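You operate a simulated robot arm through the tools that you are given. There is no shell and no other tool.

You run a simulated robot arm. Do the job below in one go: nothing can be reset, and whatever is moved stays where it is left.

TASK
Put things in order on the prep bench top. At the end: the brown wooden mill stands where the white salt shaker stood; the brown cinnamon shaker stands where the blue sugar sifter stood; the blue sugar sifter stands on top of the teal warming iron; the white salt shaker stands where the brown cinnamon shaker stood; the white paper ball is on the brown trivet; whatever was shut is shut again. Leave all else as you found it, and nothing knocked over.

It is judged by the outcome, as a careful person would: the job done as asked, and still so three seconds after it is handed in. It fails if anything else is knocked over, pushed out of place, dropped, spilled or broken.

THE ROBOT
A 5-joint arm with a two-finger parallel gripper, fixed in place. Base frame: the origin is at the foot of the arm, x ahead of it, y to its left, z up; the work surface is at about z = 0. Lengths are in mm, angles in degrees, forces in N, time in s.
With the tool pointing down near the work surface it reaches from about 260 to 680 mm from the base axis. Its first joint turns from -66.0 to 66.0 degrees. The tool tilts only in the upright plane through the base axis and itself; it spins freely about its own axis. Payload 2.9 kg.
The tool frame sits at the grasp point between the pads (the TCP): z along the fingers, y along the line on which they close. The tips reach 30 mm beyond it. The gripper opens to 110 mm. The fingers are 20 mm wide and 10 mm thick; the gripper's body (48 by 112 mm) begins 55 mm behind the TCP.
Orientation is told as [roll, pitch, yaw] about the base's x, y, z axes, in that order, counted from this pose: with the fingers straight down and closing along the base's y, the tool's x points along the base's -x, its y along +y and its z along -z.

THE INTERFACE
- The arm moves only by the tool step_arm. Its argument "steps" is text: rows parted by semicolons, each of 6 numbers parted by spaces: the shift along the base's x, y, z in mm, then the turn, a rotation vector about the base's x, y, z in degrees. In form: x y z ax ay az; .... A call has 1 to 20 rows; each row shifts and turns the commanded pose from where the row before left it. "gripper" is the opening, from 0 (shut) to 1 (fully open), set as the call begins (left out, the last holds). Each row takes 0.2 s and may step no farther than 50 mm and 8.6 degrees from the row before; otherwise, or with a gripper value out of range, the whole call is refused. A pose out of reach is approached as far as the arm can. The call stops where the force on the tool passes 40 N (or 10 N more than at its start, if that is more) or the arm is blocked; 0.2 s more then pass. The fingers move at their own pace (about 108 mm/s each) and stop on an object; they squeeze with about 35 N. The grip force told is the motor's: it shows also when the fingers shut on nothing. Time passes only in rows, and 0.2 s behind the last, so rows that do not move let the fingers close. It gives the time, the measured TCP pose, the force on the tool (base axes), the opening and the grip force at its end, in the units of the frame above (readings bear some noise), with the torque about the TCP (base axes, N m) and any sound that the robot's microphone picked up, and new pictures: "show" is both (left out), scene, wrist or none.
- Cameras (640 x 400 px; columns grow to the right, rows downward): "scene" is fixed at [44.8, -468.4, 592.7]; the picture's right is [0.61, -0.79, 0.00], its down [-0.54, -0.42, -0.73] and it looks along [0.57, 0.44, -0.69] (base axes); focal length 247 px, centre (320, 200). "wrist" rides on the gripper at [72, 17, -103] in the tool frame; the picture's right is [-0.23, 0.97, 0.00], its down [-0.76, -0.18, -0.62] and it looks along [-0.61, -0.14, 0.78] (tool axes); focal length 222 px, centre (320, 200). There is no depth. A picture from a camera that has moved, and an enlarged one, comes with that camera's place and axes in the base frame and with its lens.
- enlarge(camera, box): a new picture of the part [left, top, right, bottom] of that camera's present view, enlarged. It takes no simulated time.
- job_done(): hands the job in; it is judged then, once.

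Places have to be worked out from the pictures, the camera data and where the tool is seen. Open the gripper and draw the arm clear of the work before you hand the job in, unless the task says otherwise.

The tools are called after "Request:" as name(argument=value, ...) on one line, values as JSON. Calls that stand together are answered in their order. step_arm: Moves the arm, as the interface text tells. Its arguments: {"type":"object","properties":{"steps":{"type":"string"},"gripper":{"type":"number"},"show":{"type":"string","enum":["both","scene","wrist","none"]}},"required":["steps"]} The other tools are called the same way: enlarge (camera, box) takes an enlarged picture of a part of a camera's view; job_done () hands the job in.

At the start:

```text
time: 0.0
eef_pos: [285.5, -260.2, 406.1]
orientation: [0.1, 0.1, 0.1]
force: [0.4, 0.4, -0.1]
wrist_torque: [0.0, -0.02, -0.02]
grip_width: 110.0
grip_force: 0.1
```

scene: 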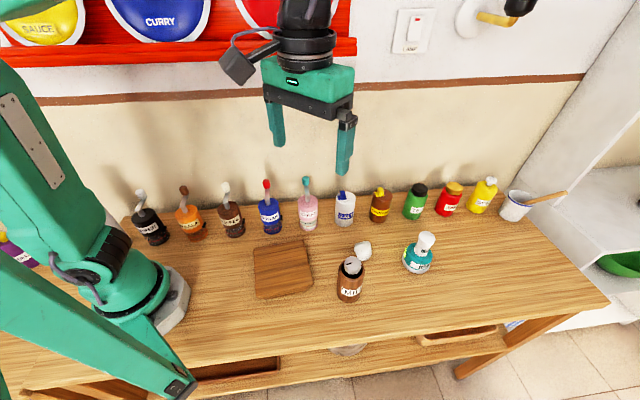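
wrist: 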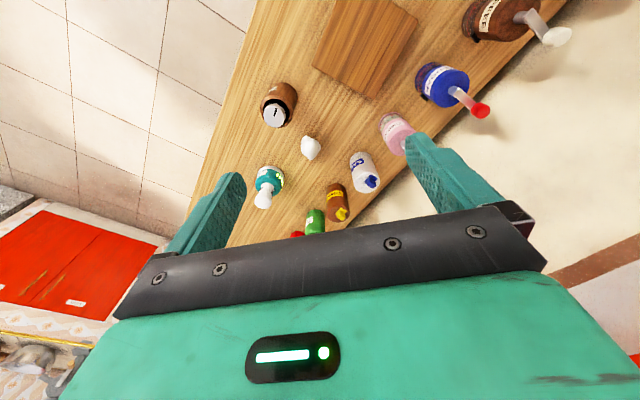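

I see a row of bottles along the back of the bench, a brown wooden board (trivet?), a brown mill, a white ball and a teal object nearer the front. I enlarge the views to identify each thing before moving.

Request:
enlarge(camera="scene", box=[120, 170, 330, 310])

Request:
enlarge(camera="scene", box=[320, 170, 530, 310])

Request:
enlarge(camera="wrist", box=[220, 60, 420, 240])

Request:
enlarge(camera="scene", box=[0, 260, 640, 400])

```text
2.86 times, centred on (225, 240) of scene
camera zoom: at [44.8, -468.4, 592.7], right [0.61, -0.79, 0.0], down [-0.54, -0.42, -0.73], along [0.57, 0.44, -0.69], focal length 707 px, centre (591, 86)
```

zoom: 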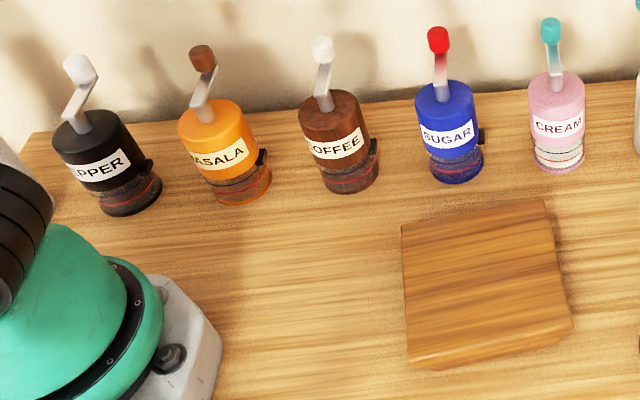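

```text
2.86 times, centred on (425, 240) of scene
camera zoom: at [44.8, -468.4, 592.7], right [0.61, -0.79, 0.0], down [-0.54, -0.42, -0.73], along [0.57, 0.44, -0.69], focal length 707 px, centre (20, 86)
```

zoom: 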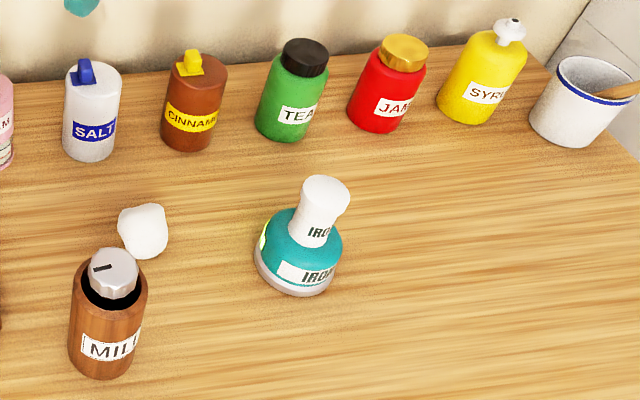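

```text
2.22 times, centred on (320, 150) of wrist
camera zoom: at [214.2, -244.9, 510.5], right [0.23, 0.97, 0.0], down [0.76, -0.18, 0.62], along [0.61, -0.14, -0.78], focal length 494 px, centre (320, 311)
```

zoom: 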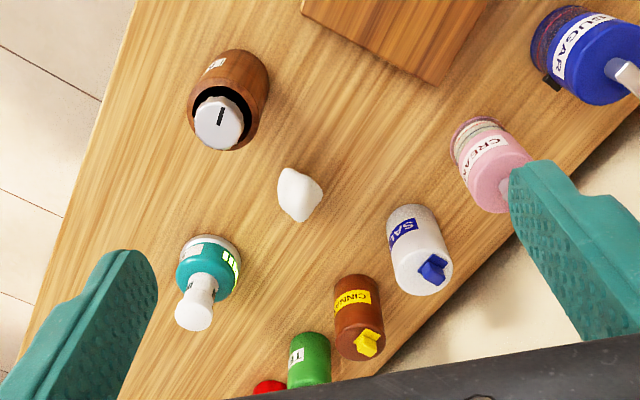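

```text
1.00 times, centred on (320, 330) of scene (not enlarged: the box is as wide or as high as the picture)
camera zoom: at [44.8, -468.4, 592.7], right [0.61, -0.79, 0.0], down [-0.54, -0.42, -0.73], along [0.57, 0.44, -0.69], focal length 247 px, centre (320, 70)
```

zoom: 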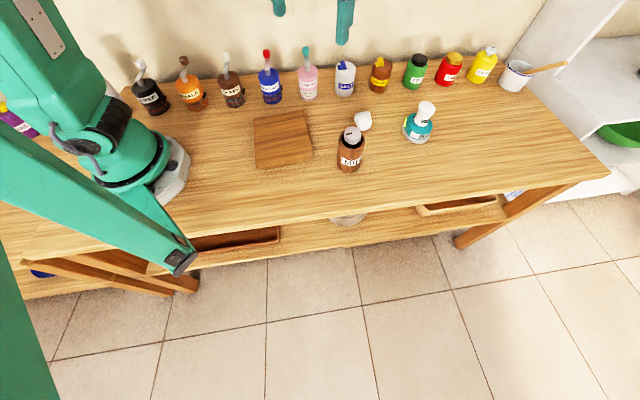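

The row (pepper, masala, coffee, sugar, cream, salt, cinnamon, tea…) runs diagonally: I put sugar near (347,-50), salt (506,-212), cinnamon (586,-290), mill (309,-352), ball (433,-319), iron (496,-449), trivet centre (264,-175). I move high above everything to get a closer wrist view of the sugar sifter and its crank.

Request:
step_arm(steps="-7 44 -10 0 0 0; -7 44 -10 0 0 0; -7 44 -10 0 0 0; -7 44 -10 0 0 0; -7 44 -10 0 0 0", gripper=1)

```text
time: 1.2
eef_pos: [250.8, -38.9, 355.8]
orientation: [0.0, 0.0, 0.0]
force: [-0.3, 0.3, 0.2]
wrist_torque: [-0.04, 0.01, 0.02]
grip_width: 110.1
grip_force: 0.1
camera wrist: at [177.8, -22.7, 460.0], right [0.23, 0.97, 0.0], down [0.76, -0.18, 0.62], along [0.61, -0.14, -0.78], focal length 222 px, centre (320, 200)
```

scene: 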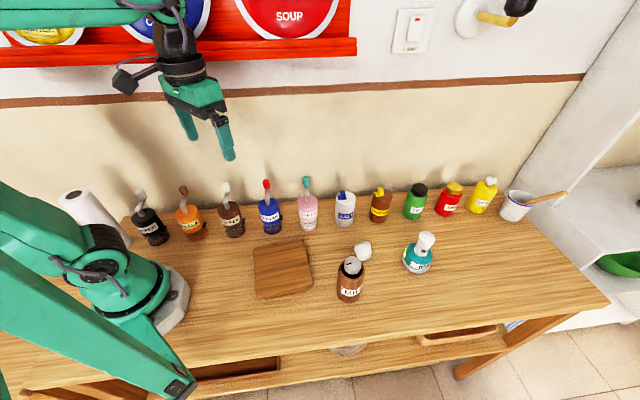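
wrist: 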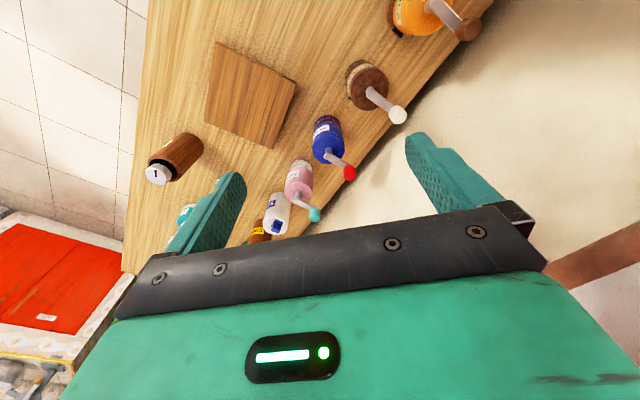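

The wrist camera now sees the row. I enlarge the sugar sifter and its neighbours.

Request:
enlarge(camera="wrist", box=[240, 40, 420, 250])

Request:
enlarge(camera="scene", box=[220, 170, 400, 310])

```text
1.90 times, centred on (330, 145) of wrist
camera zoom: at [177.8, -22.7, 460.0], right [0.23, 0.97, 0.0], down [0.76, -0.18, 0.62], along [0.61, -0.14, -0.78], focal length 423 px, centre (301, 305)
```

zoom: 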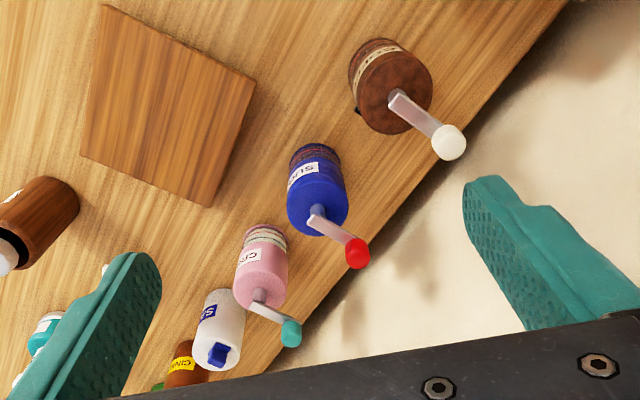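

```text
2.86 times, centred on (310, 240) of scene
camera zoom: at [44.8, -468.4, 592.7], right [0.61, -0.79, 0.0], down [-0.54, -0.42, -0.73], along [0.57, 0.44, -0.69], focal length 707 px, centre (349, 86)
```

zoom: 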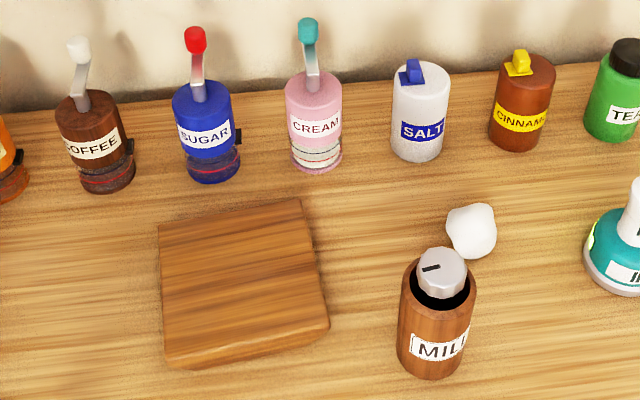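

The sugar crank post is central, with its arm pointing to the wall and its knob near (380,-18,143); the body top is about z 105 and its centre about (350,-46). Before grasping, I fly high toward the iron with the tool yawed radially, to see its top closely and refine positions.

Request:
step_arm(steps="17 -42 -8 0 0 -6; 17 -42 -8 0 0 -6; 17 -42 -8 0 0 -6; 17 -42 -8 0 0 -6; 17 -42 -8 0 0 -6; 18 -43 -8 0 0 -6; 18 -43 -8 0 0 -6")

```text
time: 2.8
eef_pos: [372.8, -339.2, 296.9]
orientation: [0.0, 0.0, -42.0]
force: [0.9, 0.2, 0.2]
wrist_torque: [0.0, -0.04, 0.03]
grip_width: 109.8
grip_force: 0.0
camera wrist: at [328.9, -278.3, 401.3], right [0.82, 0.57, 0.0], down [0.45, -0.64, 0.62], along [0.36, -0.51, -0.78], focal length 222 px, centre (320, 200)
```

scene: 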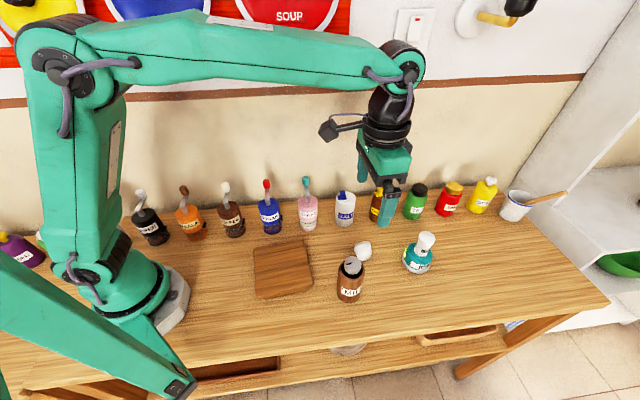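
wrist: 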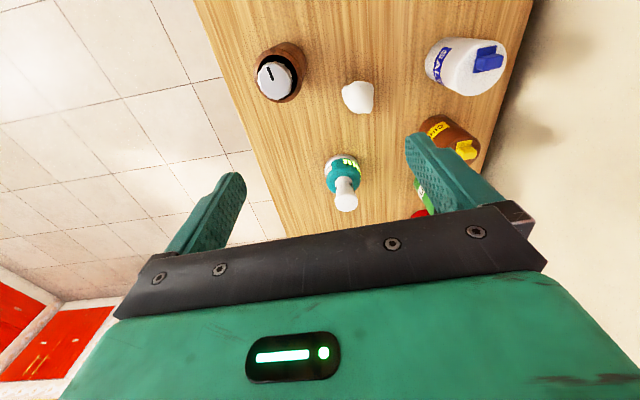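

Request:
enlarge(camera="wrist", box=[240, 20, 420, 220])

Request:
enlarge(camera="wrist", box=[310, 140, 380, 220])

Request:
enlarge(camera="wrist", box=[400, 20, 520, 180])

Request:
enlarge(camera="scene", box=[390, 220, 450, 285])

```text
2.00 times, centred on (330, 120) of wrist
camera zoom: at [328.9, -278.3, 401.3], right [0.82, 0.57, 0.0], down [0.45, -0.64, 0.62], along [0.36, -0.51, -0.78], focal length 444 px, centre (300, 360)
```

zoom: 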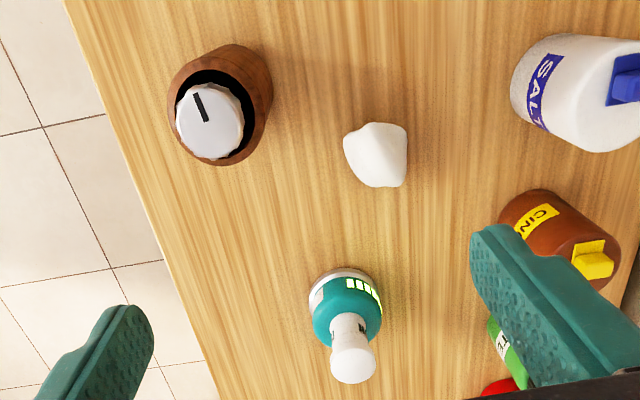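

```text
5.00 times, centred on (345, 180) of wrist
camera zoom: at [328.9, -278.3, 401.3], right [0.82, 0.57, 0.0], down [0.45, -0.64, 0.62], along [0.36, -0.51, -0.78], focal length 1111 px, centre (195, 300)
```

zoom: 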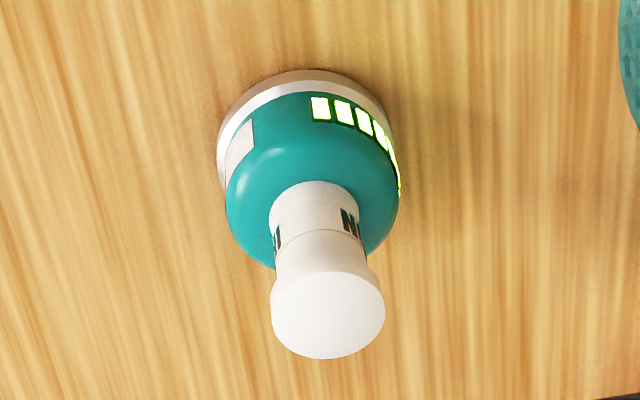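

```text
2.50 times, centred on (460, 100) of wrist
camera zoom: at [328.9, -278.3, 401.3], right [0.82, 0.57, 0.0], down [0.45, -0.64, 0.62], along [0.36, -0.51, -0.78], focal length 555 px, centre (-30, 450)
```

zoom: 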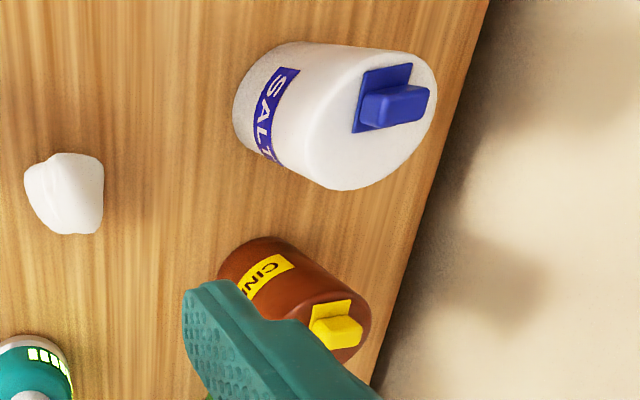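

```text
6.15 times, centred on (420, 252) of scene
camera zoom: at [44.7, -468.4, 592.7], right [0.61, -0.79, 0.0], down [-0.54, -0.42, -0.73], along [0.57, 0.44, -0.69], focal length 1523 px, centre (-295, -123)
```

zoom: 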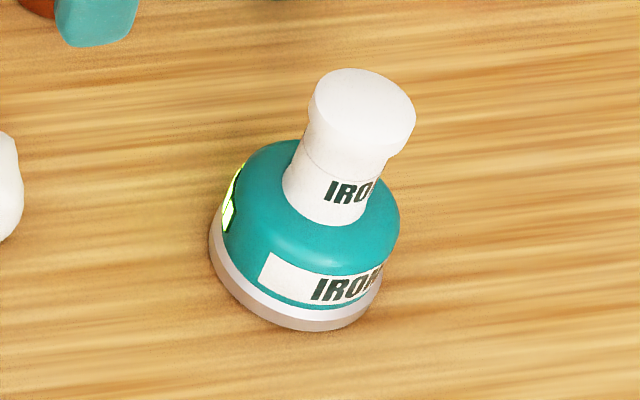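

The iron has a flat white top about 41 mm across, centred near (499,-447) at z≈113. Now I enlarge the salt, cinnamon, sugar, mill and trivet to get accurate base positions.

Request:
enlarge(camera="scene", box=[325, 180, 375, 235])

Request:
enlarge(camera="scene", box=[245, 175, 295, 240])

Request:
enlarge(camera="scene", box=[325, 235, 385, 310])

Request:
enlarge(camera="wrist", box=[250, 30, 390, 120])

```text
7.27 times, centred on (350, 208) of scene
camera zoom: at [44.7, -468.4, 592.7], right [0.61, -0.79, 0.0], down [-0.54, -0.42, -0.73], along [0.57, 0.44, -0.69], focal length 1800 px, centre (102, 146)
```

zoom: 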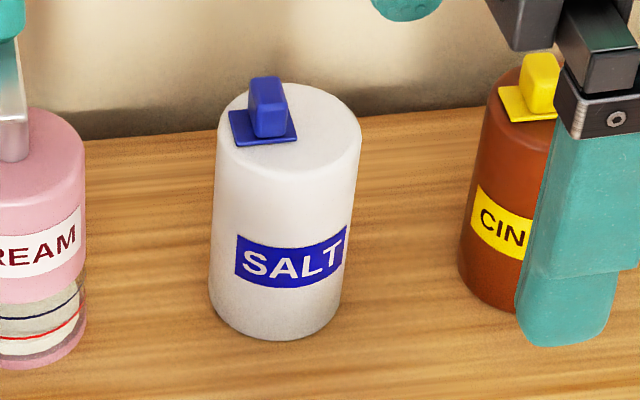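

```text
6.15 times, centred on (270, 208) of scene
camera zoom: at [44.7, -468.4, 592.7], right [0.61, -0.79, 0.0], down [-0.54, -0.42, -0.73], along [0.57, 0.44, -0.69], focal length 1523 px, centre (628, 154)
```

zoom: 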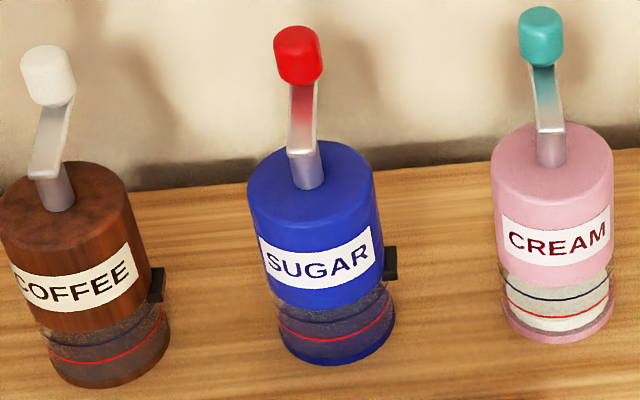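

```text
5.33 times, centred on (355, 272) of scene
camera zoom: at [44.7, -468.4, 592.7], right [0.61, -0.79, 0.0], down [-0.54, -0.42, -0.73], along [0.57, 0.44, -0.69], focal length 1320 px, centre (133, -187)
```

zoom: 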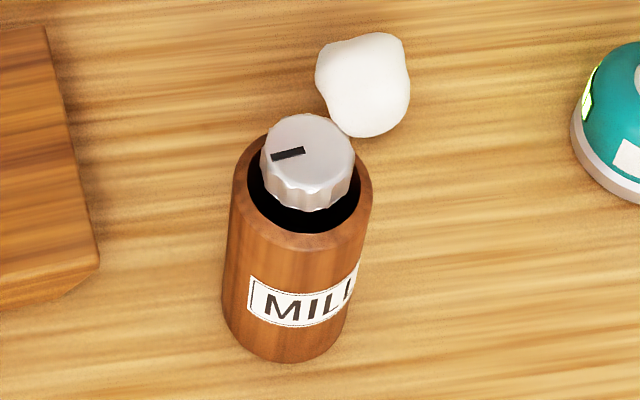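

```text
4.44 times, centred on (320, 75) of wrist
camera zoom: at [328.9, -278.3, 401.3], right [0.82, 0.57, 0.0], down [0.45, -0.64, 0.62], along [0.36, -0.51, -0.78], focal length 987 px, centre (320, 756)
```

zoom: 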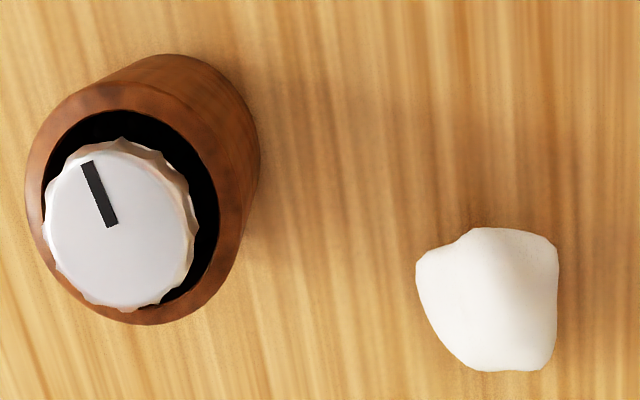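

Refined: sugar centre (351,-46), top z≈96, crank post to z≈118; salt (512.5,-203); cinnamon (593,-282); mill (316,-348); ball (432,-320). I fly back to above the sugar with the closing line tangential and then tilt the tool 20° outward to keep the palm off the crank.

Request:
step_arm(steps="-10.4 42.8 -5.3 0 0 4.92; -10.4 42.8 -5.3 0 0 4.92; -10.4 42.8 -5.3 0 0 4.92; -10.4 42.8 -5.3 0 0 4.92; -10.4 42.8 -5.3 0 0 4.92; -10.4 42.8 -5.3 0 0 4.92; -10.4 42.8 -5.3 0 0 4.92; 0 0 0 -0.876 -6.609 0; 0 0 0 -0.876 -6.609 0; 0 0 0 -0.876 -6.609 0; 0 0 0 0 0 0", gripper=1)

```text
time: 5.2
eef_pos: [299.0, -37.3, 263.1]
orientation: [0.1, -20.0, -7.5]
force: [0.8, 0.3, 0.2]
wrist_torque: [0.0, -0.01, 0.0]
grip_width: 110.2
grip_force: 0.0
camera wrist: at [199.2, -7.6, 336.1], right [0.34, 0.94, 0.08], down [0.47, -0.24, 0.85], along [0.81, -0.25, -0.53], focal length 222 px, centre (320, 200)
```

scene: 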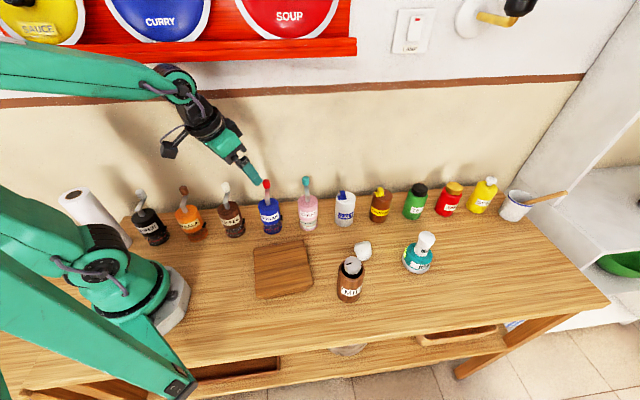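
wrist: 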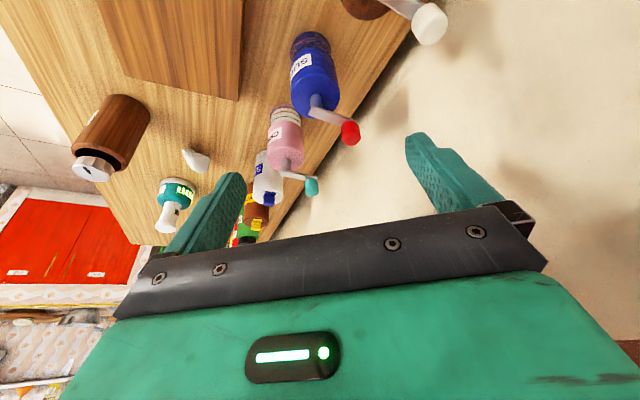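

The tilt took well. I enlarge the wrist view to double-check the sugar's position before descending.

Request:
enlarge(camera="wrist", box=[260, 20, 380, 150])

```text
3.08 times, centred on (320, 85) of wrist
camera zoom: at [199.2, -7.6, 336.1], right [0.34, 0.94, 0.08], down [0.47, -0.24, 0.85], along [0.81, -0.25, -0.53], focal length 684 px, centre (320, 554)
```

zoom: 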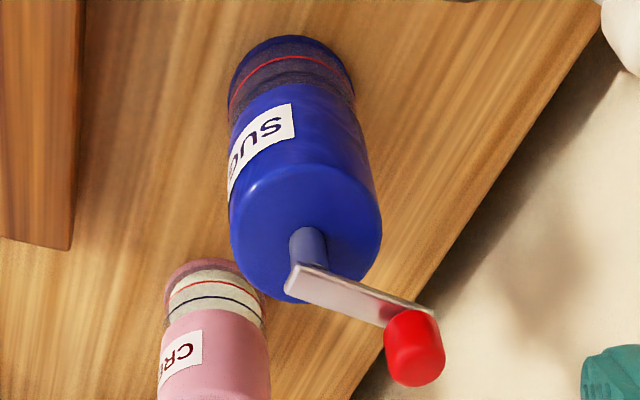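

Sugar's top centre checks out at (350,-48). I descend along the tilted axis to TCP z≈75, leaving the gripper open, and look before closing.

Request:
step_arm(steps="0.6 -2.8 -47 0 0 0; 10.2 -1.37 -28.2 0 0 0; 10.2 -1.37 -28.2 0 0 0; 10.2 -1.37 -28.2 0 0 0; 10.2 -1.37 -28.2 0 0 0; 10.2 -1.37 -28.2 0 0 0; 0 0 0 0 0 0", gripper=1)

```text
time: 6.8
eef_pos: [351.8, -47.8, 76.1]
orientation: [-0.1, -20.0, -7.6]
force: [-0.4, 0.1, -0.6]
wrist_torque: [-0.03, -0.02, 0.01]
grip_width: 109.9
grip_force: 0.1
camera wrist: at [251.9, -18.1, 149.5], right [0.34, 0.94, 0.08], down [0.47, -0.24, 0.85], along [0.81, -0.25, -0.53], focal length 222 px, centre (320, 200)
```

scene: 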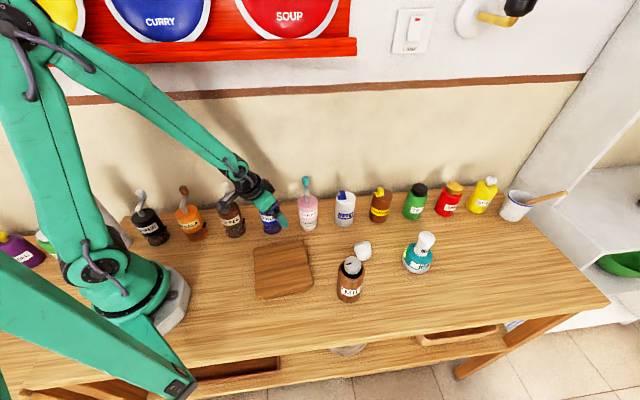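
wrist: 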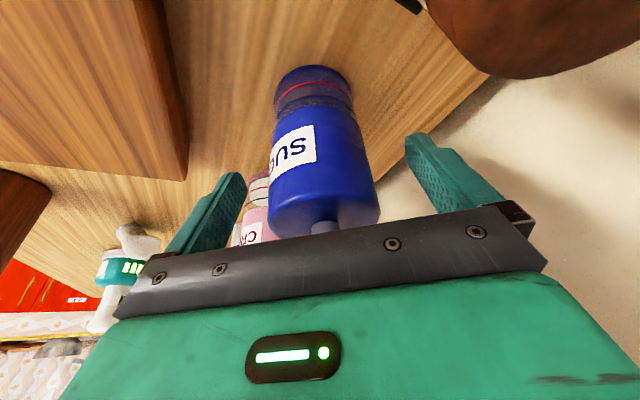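

The sugar sits centred between the open fingers and nothing is touching. I close on it.

Request:
step_arm(steps="0 0 0 0 0 0; 0 0 0 0 0 0; 0 0 0 0 0 0", gripper=0.42)

```text
time: 7.6
eef_pos: [351.7, -47.6, 76.1]
orientation: [0.0, -20.0, -7.4]
force: [1.1, 0.8, -0.3]
wrist_torque: [0.12, -0.04, -0.02]
grip_width: 57.1
grip_force: 34.9
camera wrist: at [251.9, -18.1, 149.8], right [0.34, 0.94, 0.08], down [0.47, -0.24, 0.85], along [0.81, -0.25, -0.53], focal length 222 px, centre (320, 200)
```

scene: 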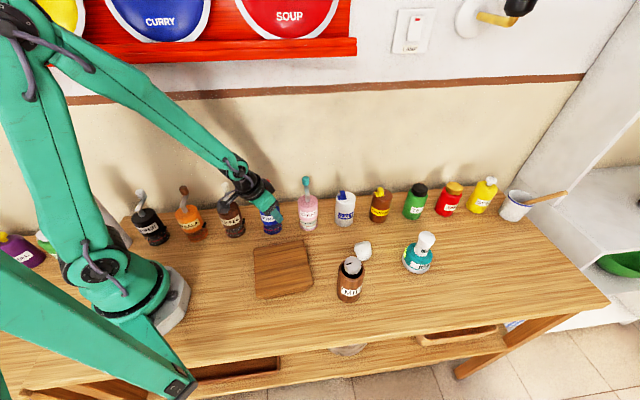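
wrist: 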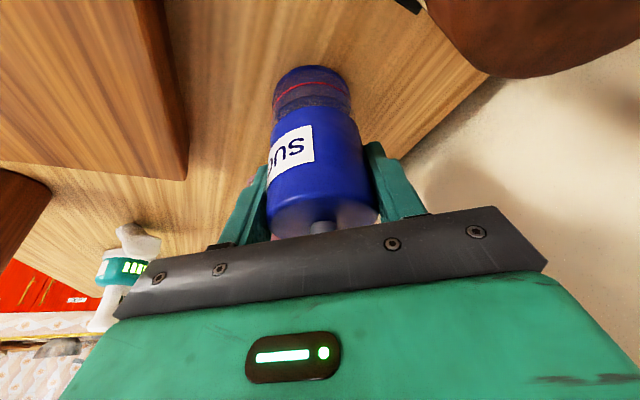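

Grip is firm at 57 mm width. I lift gently straight up and check the picture and force.

Request:
step_arm(steps="0 0 10 0 0 0; 0 0 20 0 0 0; 0 0 30 0 0 0; 0 0 30 0 0 0")

```text
time: 8.6
eef_pos: [353.5, -45.5, 166.5]
orientation: [0.2, -19.9, -7.6]
force: [-0.3, -0.1, -0.2]
wrist_torque: [0.02, 0.0, -0.03]
grip_width: 56.9
grip_force: 35.2
camera wrist: at [254.0, -15.7, 239.7], right [0.34, 0.94, 0.08], down [0.48, -0.24, 0.85], along [0.81, -0.25, -0.53], focal length 222 px, centre (320, 200)
```

scene: 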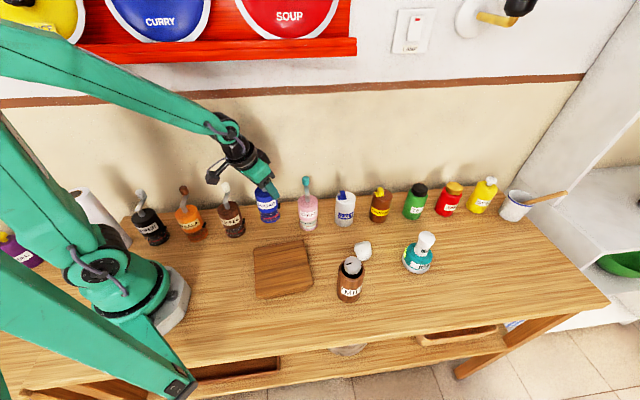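
wrist: 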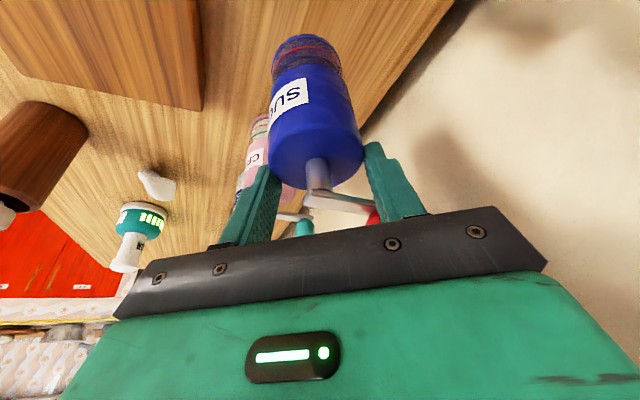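

The sifter seems lower in the fingers than before, so I check whether it slipped during the lift.

Request:
enlarge(camera="scene", box=[210, 130, 330, 250])

Request:
enlarge(camera="wrist", box=[220, 20, 420, 230])

```text
3.33 times, centred on (270, 190) of scene
camera zoom: at [44.8, -468.4, 592.7], right [0.61, -0.79, 0.0], down [-0.54, -0.42, -0.73], along [0.57, 0.44, -0.69], focal length 825 px, centre (487, 233)
```

zoom: 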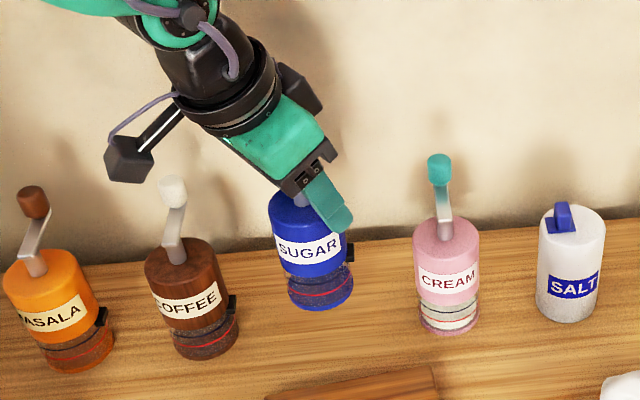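

```text
1.90 times, centred on (320, 125) of wrist
camera zoom: at [254.0, -15.7, 239.7], right [0.34, 0.94, 0.08], down [0.48, -0.24, 0.85], along [0.81, -0.25, -0.53], focal length 423 px, centre (320, 343)
```

zoom: 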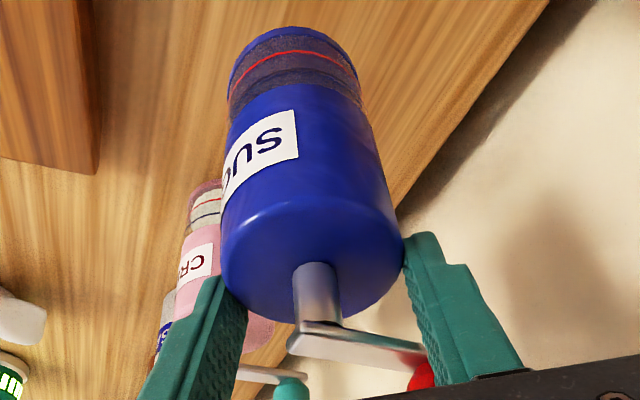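

It did lift (about 45 mm) but slid down in the pads and hangs near the fingertips, so that grip is unsafe. I lower it right away to set it back on the bench at its own spot.

Request:
step_arm(steps="0 0 -15 0 0 0; 0 0 -12 0 0 0; 0 0 -8 0 0 0; 0 0 -5 0 0 0")

```text
time: 9.6
eef_pos: [351.7, -47.7, 125.3]
orientation: [-0.1, -20.1, -7.5]
force: [-0.5, -0.8, -1.3]
wrist_torque: [-0.01, -0.01, -0.01]
grip_width: 56.7
grip_force: 35.0
camera wrist: at [251.6, -17.0, 198.4], right [0.34, 0.94, 0.08], down [0.47, -0.24, 0.85], along [0.81, -0.25, -0.53], focal length 222 px, centre (320, 200)
```

scene: 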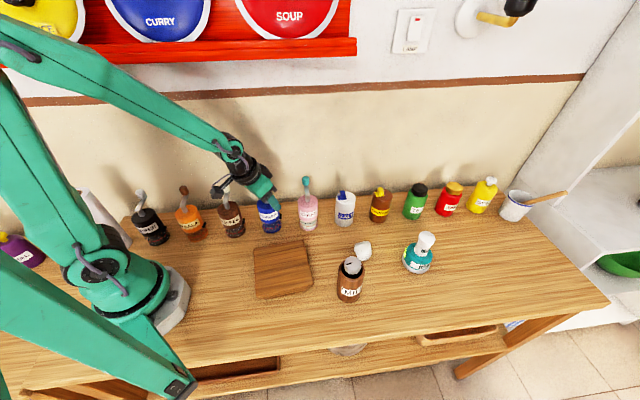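
wrist: 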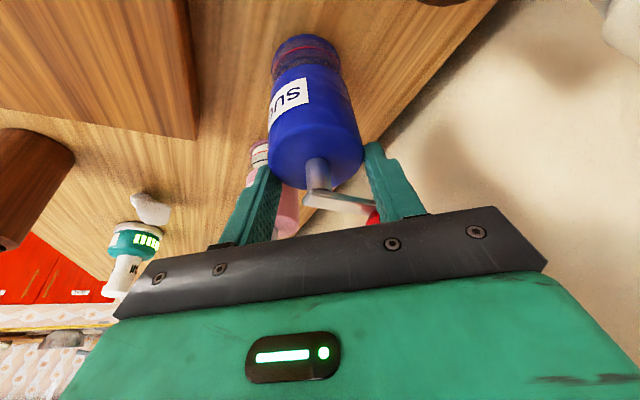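

Request:
enlarge(camera="scene", box=[210, 130, 330, 250])

Request:
enlarge(camera="wrist", box=[220, 20, 420, 230])

```text
3.33 times, centred on (270, 190) of scene
camera zoom: at [44.8, -468.4, 592.7], right [0.61, -0.79, 0.0], down [-0.54, -0.42, -0.73], along [0.57, 0.44, -0.69], focal length 825 px, centre (487, 233)
```

zoom: 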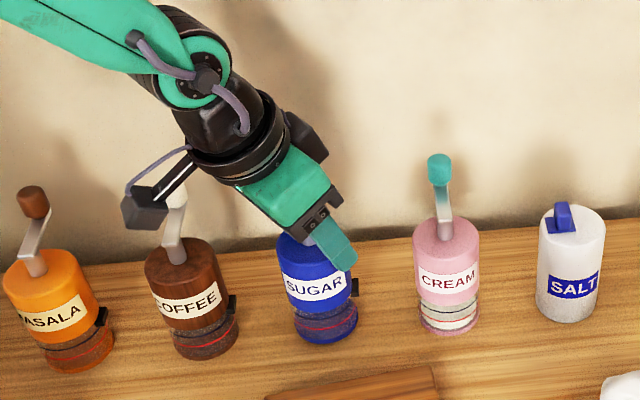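

```text
1.90 times, centred on (320, 125) of wrist
camera zoom: at [251.6, -17.0, 198.4], right [0.34, 0.94, 0.08], down [0.47, -0.24, 0.85], along [0.81, -0.25, -0.53], focal length 423 px, centre (320, 343)
```

zoom: 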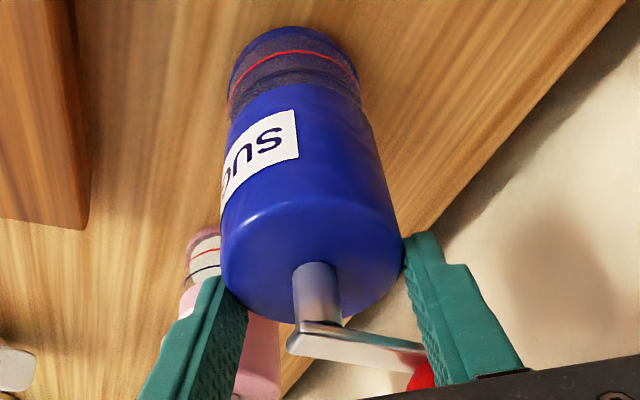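

The sifter is held steady and hangs only a few mm above its own spot. I lower it in small rows until the force shows bench contact.

Request:
step_arm(steps="0 0 -2 0 0 0; 0 0 -2 0 0 0; 0 0 -2 0 0 0", show="none")

```text
time: 10.4
eef_pos: [351.9, -46.9, 119.4]
orientation: [0.0, -20.0, -7.6]
force: [0.5, 1.0, -1.4]
wrist_torque: [0.02, 0.0, 0.01]
grip_width: 56.9
grip_force: 35.1
```

Request:
step_arm(steps="0 0 -2 0 0 0; 0 0 -2 0 0 0", show="none")

```text
time: 11.0
eef_pos: [352.7, -47.4, 115.8]
orientation: [0.1, -20.1, -7.4]
force: [-6.1, -1.9, 16.9]
wrist_torque: [0.29, 0.78, 0.17]
grip_width: 56.8
grip_force: 35.7
```

Bench contact shows at TCP z≈117 (17 N), so the sifter stands again and the pads do hold well. I ease off 2 mm, open, and prepare to re-grip lower.

Request:
step_arm(steps="0 0 1 0 0 0; 0 0 0.7 0 0 0", show="none")

Request:
step_arm(steps="0 0 0 0 0 0; 0 0 0 0 0 0", gripper=0.75)

```text
time: 11.6
eef_pos: [352.0, -47.6, 116.7]
orientation: [-0.2, -20.0, -7.5]
force: [1.4, 0.9, 2.7]
wrist_torque: [0.19, -0.21, -0.05]
grip_width: 56.8
grip_force: 34.9
```

```text
time: 12.2
eef_pos: [351.9, -47.4, 116.1]
orientation: [-0.1, -20.1, -7.6]
force: [-0.3, -0.2, 0.0]
wrist_torque: [-0.04, 0.0, 0.0]
grip_width: 82.6
grip_force: 0.1
camera wrist: at [251.3, -17.6, 189.3], right [0.34, 0.94, 0.08], down [0.48, -0.24, 0.85], along [0.81, -0.25, -0.53], focal length 222 px, centre (320, 200)
```

scene: 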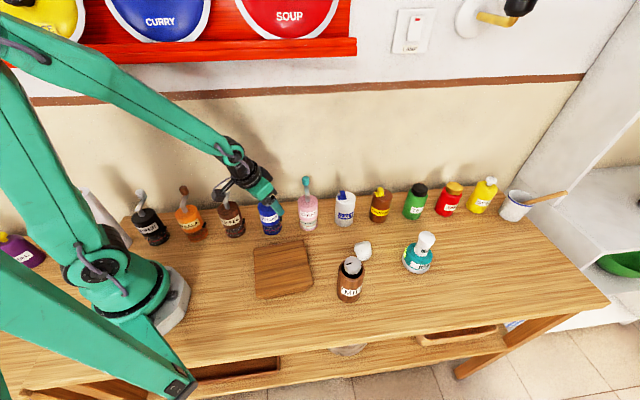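
wrist: 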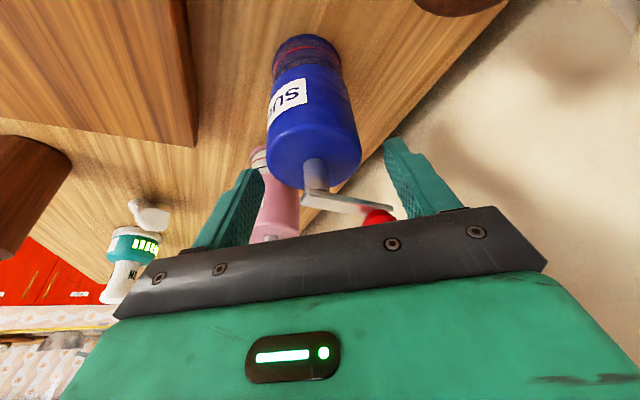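

The sifter stands upright at its own spot. I go straight down to TCP z≈69 for a deeper grip and close fully.

Request:
step_arm(steps="0 0 -16 0 0 0; 0 0 -16 0 0 0; 0 0 -15 0 0 0; 0 0 0 0 0 0", show="wrist")

Request:
step_arm(steps="0 0 0 0 0 0; 0 0 0 0 0 0; 0 0 0 0 0 0", gripper=0, show="wrist")

```text
time: 13.2
eef_pos: [354.1, -47.8, 71.6]
orientation: [-0.1, -20.2, -7.5]
force: [-5.8, -0.6, 23.0]
wrist_torque: [-0.07, 0.08, 0.0]
grip_width: 82.6
grip_force: 0.2
camera wrist: at [253.2, -17.2, 144.0], right [0.34, 0.94, 0.08], down [0.47, -0.24, 0.85], along [0.81, -0.25, -0.52], focal length 222 px, centre (320, 200)
```

wrist: 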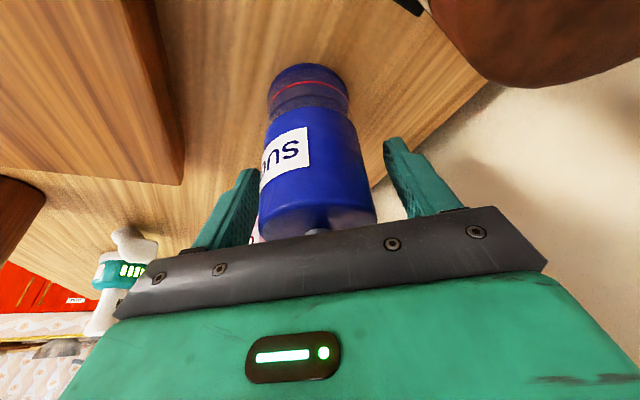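

```text
time: 14.0
eef_pos: [354.3, -47.2, 70.5]
orientation: [0.0, -20.2, -7.6]
force: [-0.7, -8.3, 26.3]
wrist_torque: [-0.48, -0.09, 0.01]
grip_width: 56.9
grip_force: 35.4
camera wrist: at [253.2, -17.3, 143.9], right [0.34, 0.94, 0.08], down [0.47, -0.24, 0.85], along [0.81, -0.25, -0.52], focal length 222 px, centre (320, 200)
```

wrist: 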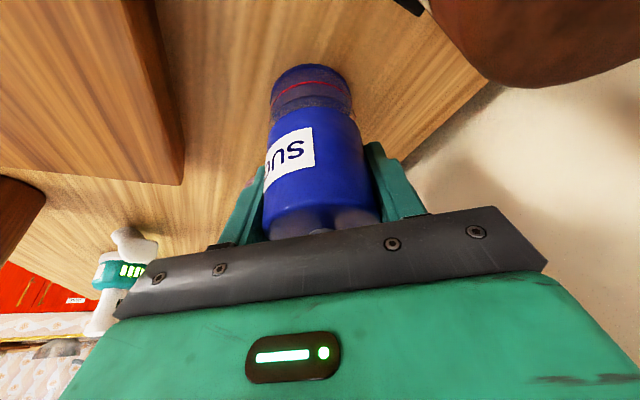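

The force (26 N) shows the palm is touching the crank post at this depth, so I open, back up about 7 mm and grip there instead.

Request:
step_arm(steps="0 0 0 0 0 0; 0 0 0 0 0 0; -1 0 4 0 0 0; -1 0 4 0 0 0; 0 0 0 0 0 0", gripper=0.72, show="both")

```text
time: 15.2
eef_pos: [348.9, -47.9, 76.7]
orientation: [-0.1, -19.9, -7.5]
force: [0.9, 0.0, 0.0]
wrist_torque: [0.0, 0.0, 0.05]
grip_width: 79.1
grip_force: 0.1
camera wrist: at [249.1, -18.0, 150.7], right [0.34, 0.94, 0.08], down [0.48, -0.24, 0.85], along [0.81, -0.25, -0.53], focal length 222 px, centre (320, 200)
```

scene: 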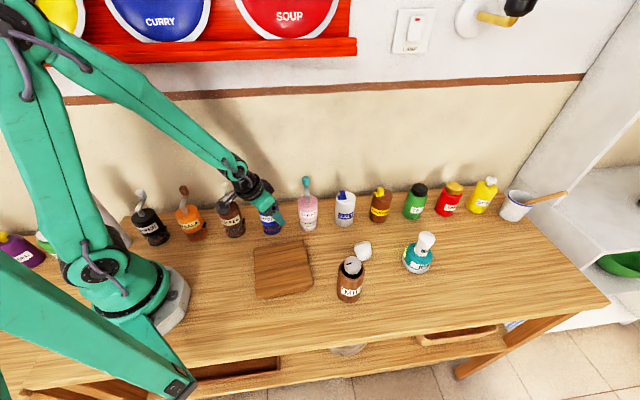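
wrist: 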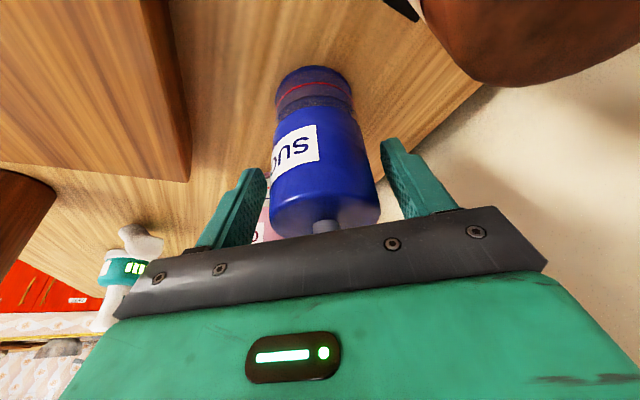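

Force is back to zero. I raise 2 mm more, close, and lift just a few mm while watching for slip.

Request:
step_arm(steps="2 0 2 0 0 0; 0 0 0 0 0 0", show="none")

Request:
step_arm(steps="0 0 0 0 0 0; 0 0 0 0 0 0; 0 0 0 0 0 0", gripper=0, show="wrist")

Request:
step_arm(steps="0 0 3 0 0 0; 0 0 3 0 0 0; 0 0 0 0 0 0", show="wrist")

```text
time: 15.8
eef_pos: [351.9, -47.5, 79.2]
orientation: [-0.1, -20.0, -7.4]
force: [0.3, 0.5, -0.2]
wrist_torque: [-0.01, -0.02, 0.0]
grip_width: 79.2
grip_force: 0.1
```

```text
time: 16.6
eef_pos: [352.1, -49.5, 80.2]
orientation: [-0.1, -20.0, -7.5]
force: [0.1, 0.8, 2.3]
wrist_torque: [0.15, 0.01, -0.02]
grip_width: 57.2
grip_force: 34.7
camera wrist: at [251.6, -17.6, 152.8], right [0.34, 0.94, 0.08], down [0.47, -0.24, 0.85], along [0.81, -0.25, -0.53], focal length 222 px, centre (320, 200)
```

wrist: 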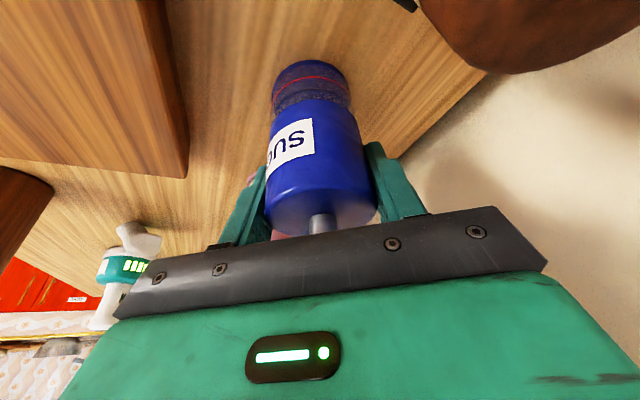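

```text
time: 17.4
eef_pos: [349.9, -47.1, 85.3]
orientation: [-0.1, -20.0, -7.4]
force: [-0.1, 0.1, -1.9]
wrist_torque: [0.01, -0.03, 0.01]
grip_width: 57.1
grip_force: 34.8
camera wrist: at [250.5, -17.5, 158.5], right [0.34, 0.94, 0.08], down [0.48, -0.24, 0.85], along [0.81, -0.25, -0.53], focal length 222 px, centre (320, 200)
```

wrist: 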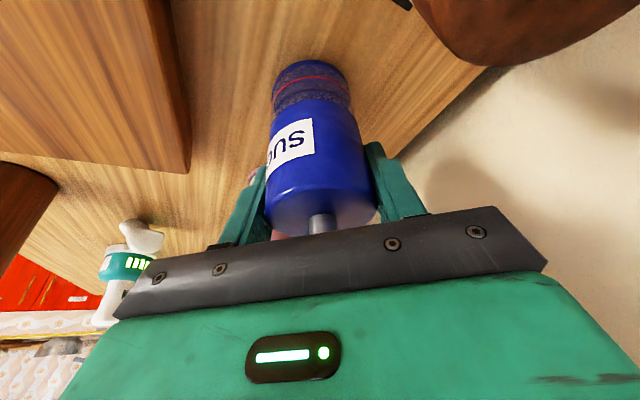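

At this slow lift the sifter stays put in the pads (weight ≈1.9 N). I go on lifting at a gentle pace and keep checking.

Request:
step_arm(steps="0 0 4 0 0 0; 0 0 5 0 0 0; 0 0 6 0 0 0; 0 0 6 0 0 0; 0 0 6 0 0 0; 0 0 4 0 0 0; 0 0 0 0 0 0", show="wrist")

```text
time: 19.0
eef_pos: [351.9, -47.5, 116.8]
orientation: [-0.1, -20.0, -7.5]
force: [-0.7, -0.9, -1.9]
wrist_torque: [-0.01, 0.01, 0.01]
grip_width: 56.9
grip_force: 35.4
camera wrist: at [251.3, -17.2, 189.9], right [0.34, 0.94, 0.08], down [0.47, -0.24, 0.85], along [0.81, -0.25, -0.53], focal length 222 px, centre (320, 200)
```

wrist: 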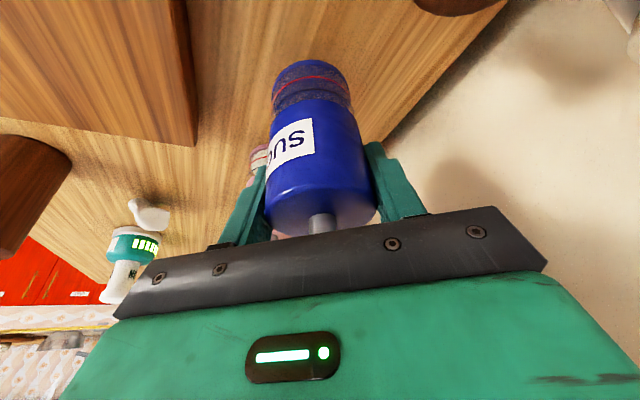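

No slip. I continue the lift with a smooth ramp up to about z 260 so that the sifter clears everything.

Request:
step_arm(steps="0 0 4 0 0 0; 0 0 7 0 0 0; 0 0 10 0 0 0; 0 0 13 0 0 0; 0 0 15 0 0 0; 0 0 16 0 0 0; 0 0 16 0 0 0; 0 0 16 0 0 0; 0 0 15 0 0 0; 0 0 12 0 0 0; 0 0 9 0 0 0; 0 0 6 0 0 0; 0 0 4 0 0 0; 0 0 0 0 0 0", show="both")

```text
time: 22.0
eef_pos: [350.7, -48.2, 258.9]
orientation: [-0.1, -20.0, -7.5]
force: [0.9, 0.4, -0.9]
wrist_torque: [0.0, 0.0, 0.02]
grip_width: 56.8
grip_force: 34.8
camera wrist: at [250.8, -18.5, 333.1], right [0.34, 0.94, 0.08], down [0.47, -0.24, 0.85], along [0.81, -0.25, -0.53], focal length 222 px, centre (320, 200)
```

scene: 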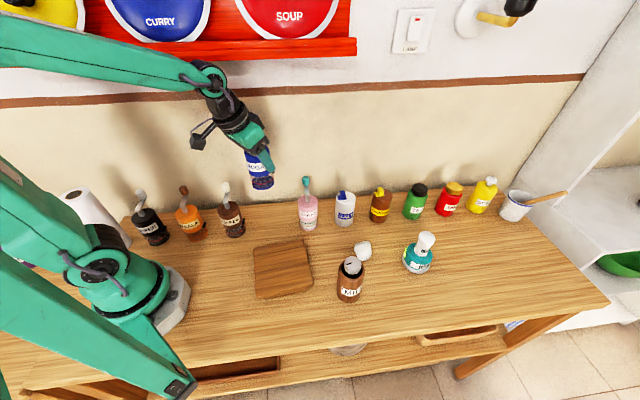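
wrist: 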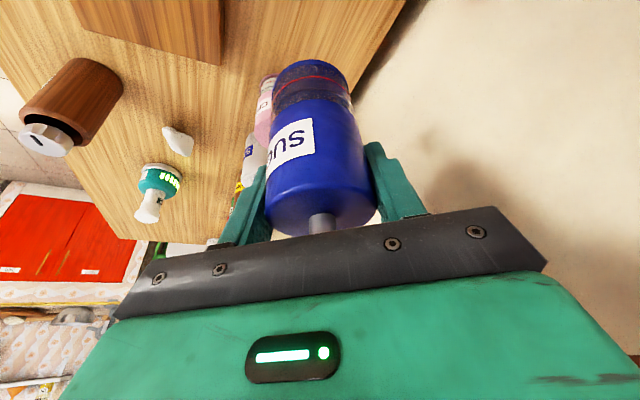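

The sifter is steady in the grip. I enlarge the views to check that it's upright and where its axis is relative to the TCP.

Request:
enlarge(camera="wrist", box=[230, 40, 420, 250])

Request:
enlarge(camera="scene", box=[190, 80, 330, 220])

```text
1.90 times, centred on (325, 145) of wrist
camera zoom: at [250.8, -18.5, 333.1], right [0.34, 0.94, 0.08], down [0.47, -0.24, 0.85], along [0.81, -0.25, -0.53], focal length 423 px, centre (310, 305)
```

zoom: 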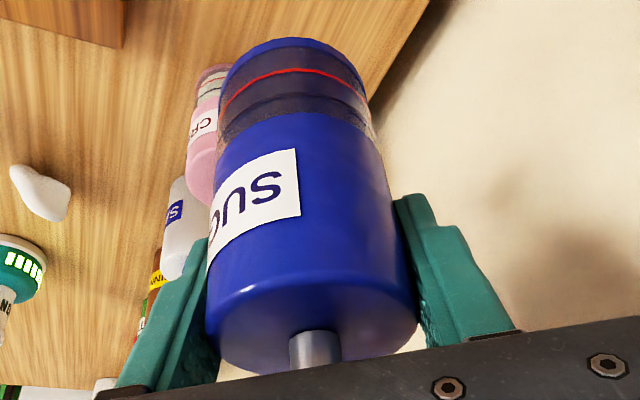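

```text
2.86 times, centred on (260, 150) of scene
camera zoom: at [44.8, -468.4, 592.7], right [0.61, -0.79, 0.0], down [-0.54, -0.42, -0.73], along [0.57, 0.44, -0.69], focal length 707 px, centre (491, 343)
```

zoom: 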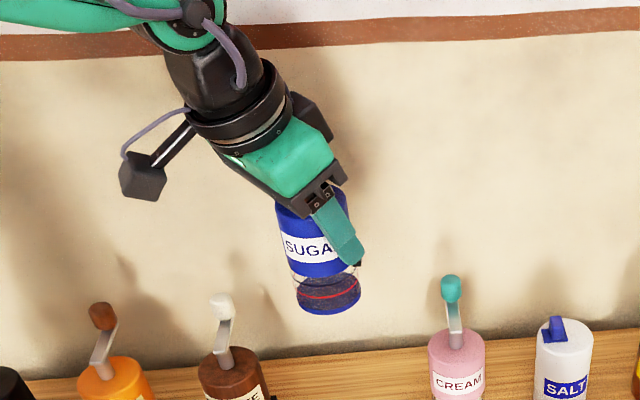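

The sifter hangs upright and firmly. I carry it slowly on a spiral (yaw following the base angle) halfway toward the iron, well above everything.

Request:
step_arm(steps="3.7 -3.3 0 0 0 -0.44; 7.3 -6.8 0 0 0 -0.885; 10.5 -10.5 0 0 0 -1.326; 11.5 -12.3 0 0 0 -1.472; 11.1 -13.0 0 0 0 -1.473; 10.6 -13.6 0 0 0 -1.473; 10.2 -14.2 0 0 0 -1.473; 9.7 -14.8 0 0 0 -1.472; 9.2 -15.4 0 0 0 -1.473; 8.8 -15.9 0 0 0 -1.473; 8.2 -16.5 0 0 0 -1.472; 6.8 -15.2 0 0 0 -1.326; 4.3 -10.5 0 0 0 -0.885; 2.1 -5.2 0 0 0 -0.44; 0 0 0 0 0 0", show="both")

```text
time: 25.2
eef_pos: [464.8, -214.8, 260.6]
orientation: [-0.1, -20.0, -24.6]
force: [-0.5, -0.3, -1.3]
wrist_torque: [-0.02, -0.01, 0.0]
grip_width: 57.0
grip_force: 35.5
camera wrist: at [377.9, -157.1, 333.2], right [0.6, 0.8, 0.08], down [0.38, -0.37, 0.85], along [0.7, -0.48, -0.53], focal length 222 px, centre (320, 200)
```

scene: 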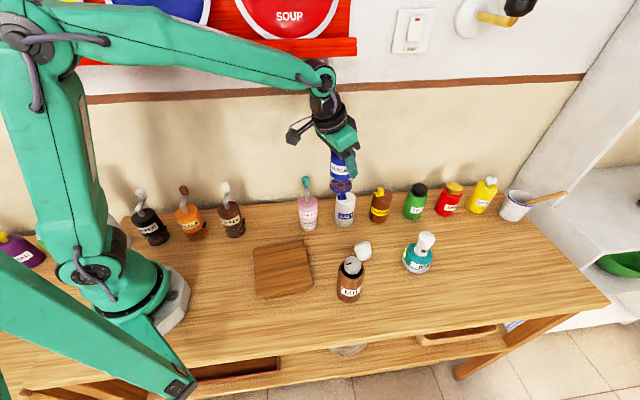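
wrist: 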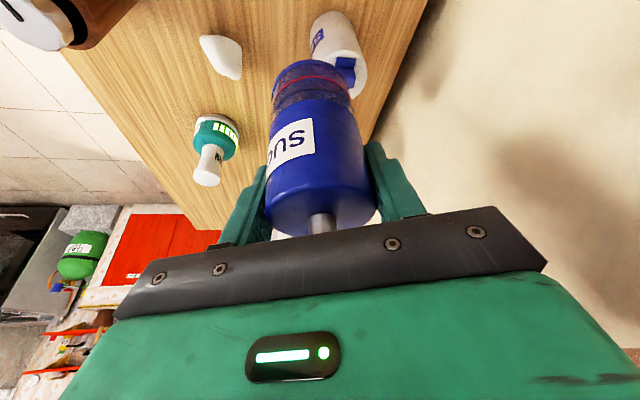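

Still steady. I continue the spiral until above the iron.

Request:
step_arm(steps="2.0 -5.2 0 0 0 -0.44; 3.8 -10.8 0 0 0 -0.885; 5.2 -16.4 0 0 0 -1.324; 5.3 -18.6 0 0 0 -1.472; 4.6 -19.1 0 0 0 -1.471; 4.0 -19.5 0 0 0 -1.472; 3.2 -19.8 0 0 0 -1.471; 2.5 -20.2 0 0 0 -1.471; 1.9 -20.6 0 0 0 -1.472; 1.1 -20.9 0 0 0 -1.471; 0.4 -21.2 0 0 0 -1.472; -0.4 -19.3 0 0 0 -1.324; -0.6 -13.0 0 0 0 -0.885; -0.4 -6.5 0 0 0 -0.44; 0 0 0 0 0 0", show="both")

```text
time: 28.4
eef_pos: [497.7, -446.8, 260.4]
orientation: [-0.1, -19.9, -41.7]
force: [0.6, 0.0, -1.4]
wrist_torque: [0.0, -0.01, 0.03]
grip_width: 57.0
grip_force: 35.2
camera wrist: at [432.8, -365.5, 333.9], right [0.81, 0.58, 0.08], down [0.26, -0.47, 0.85], along [0.53, -0.66, -0.53], focal length 222 px, centre (320, 200)
```

scene: 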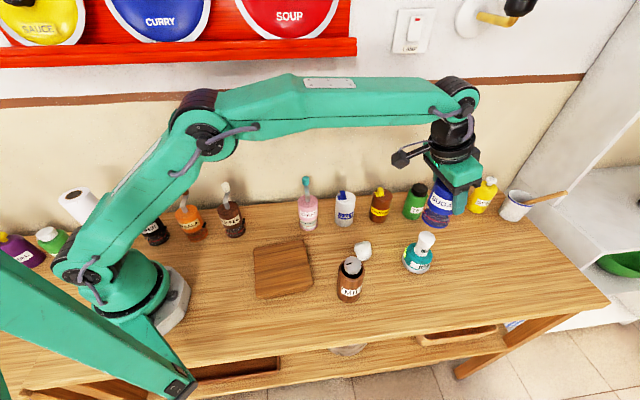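
wrist: 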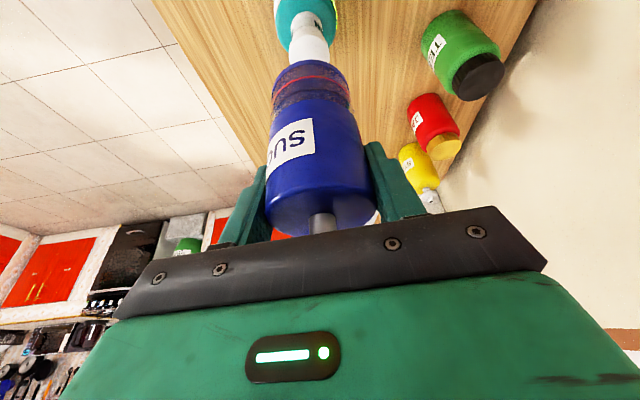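

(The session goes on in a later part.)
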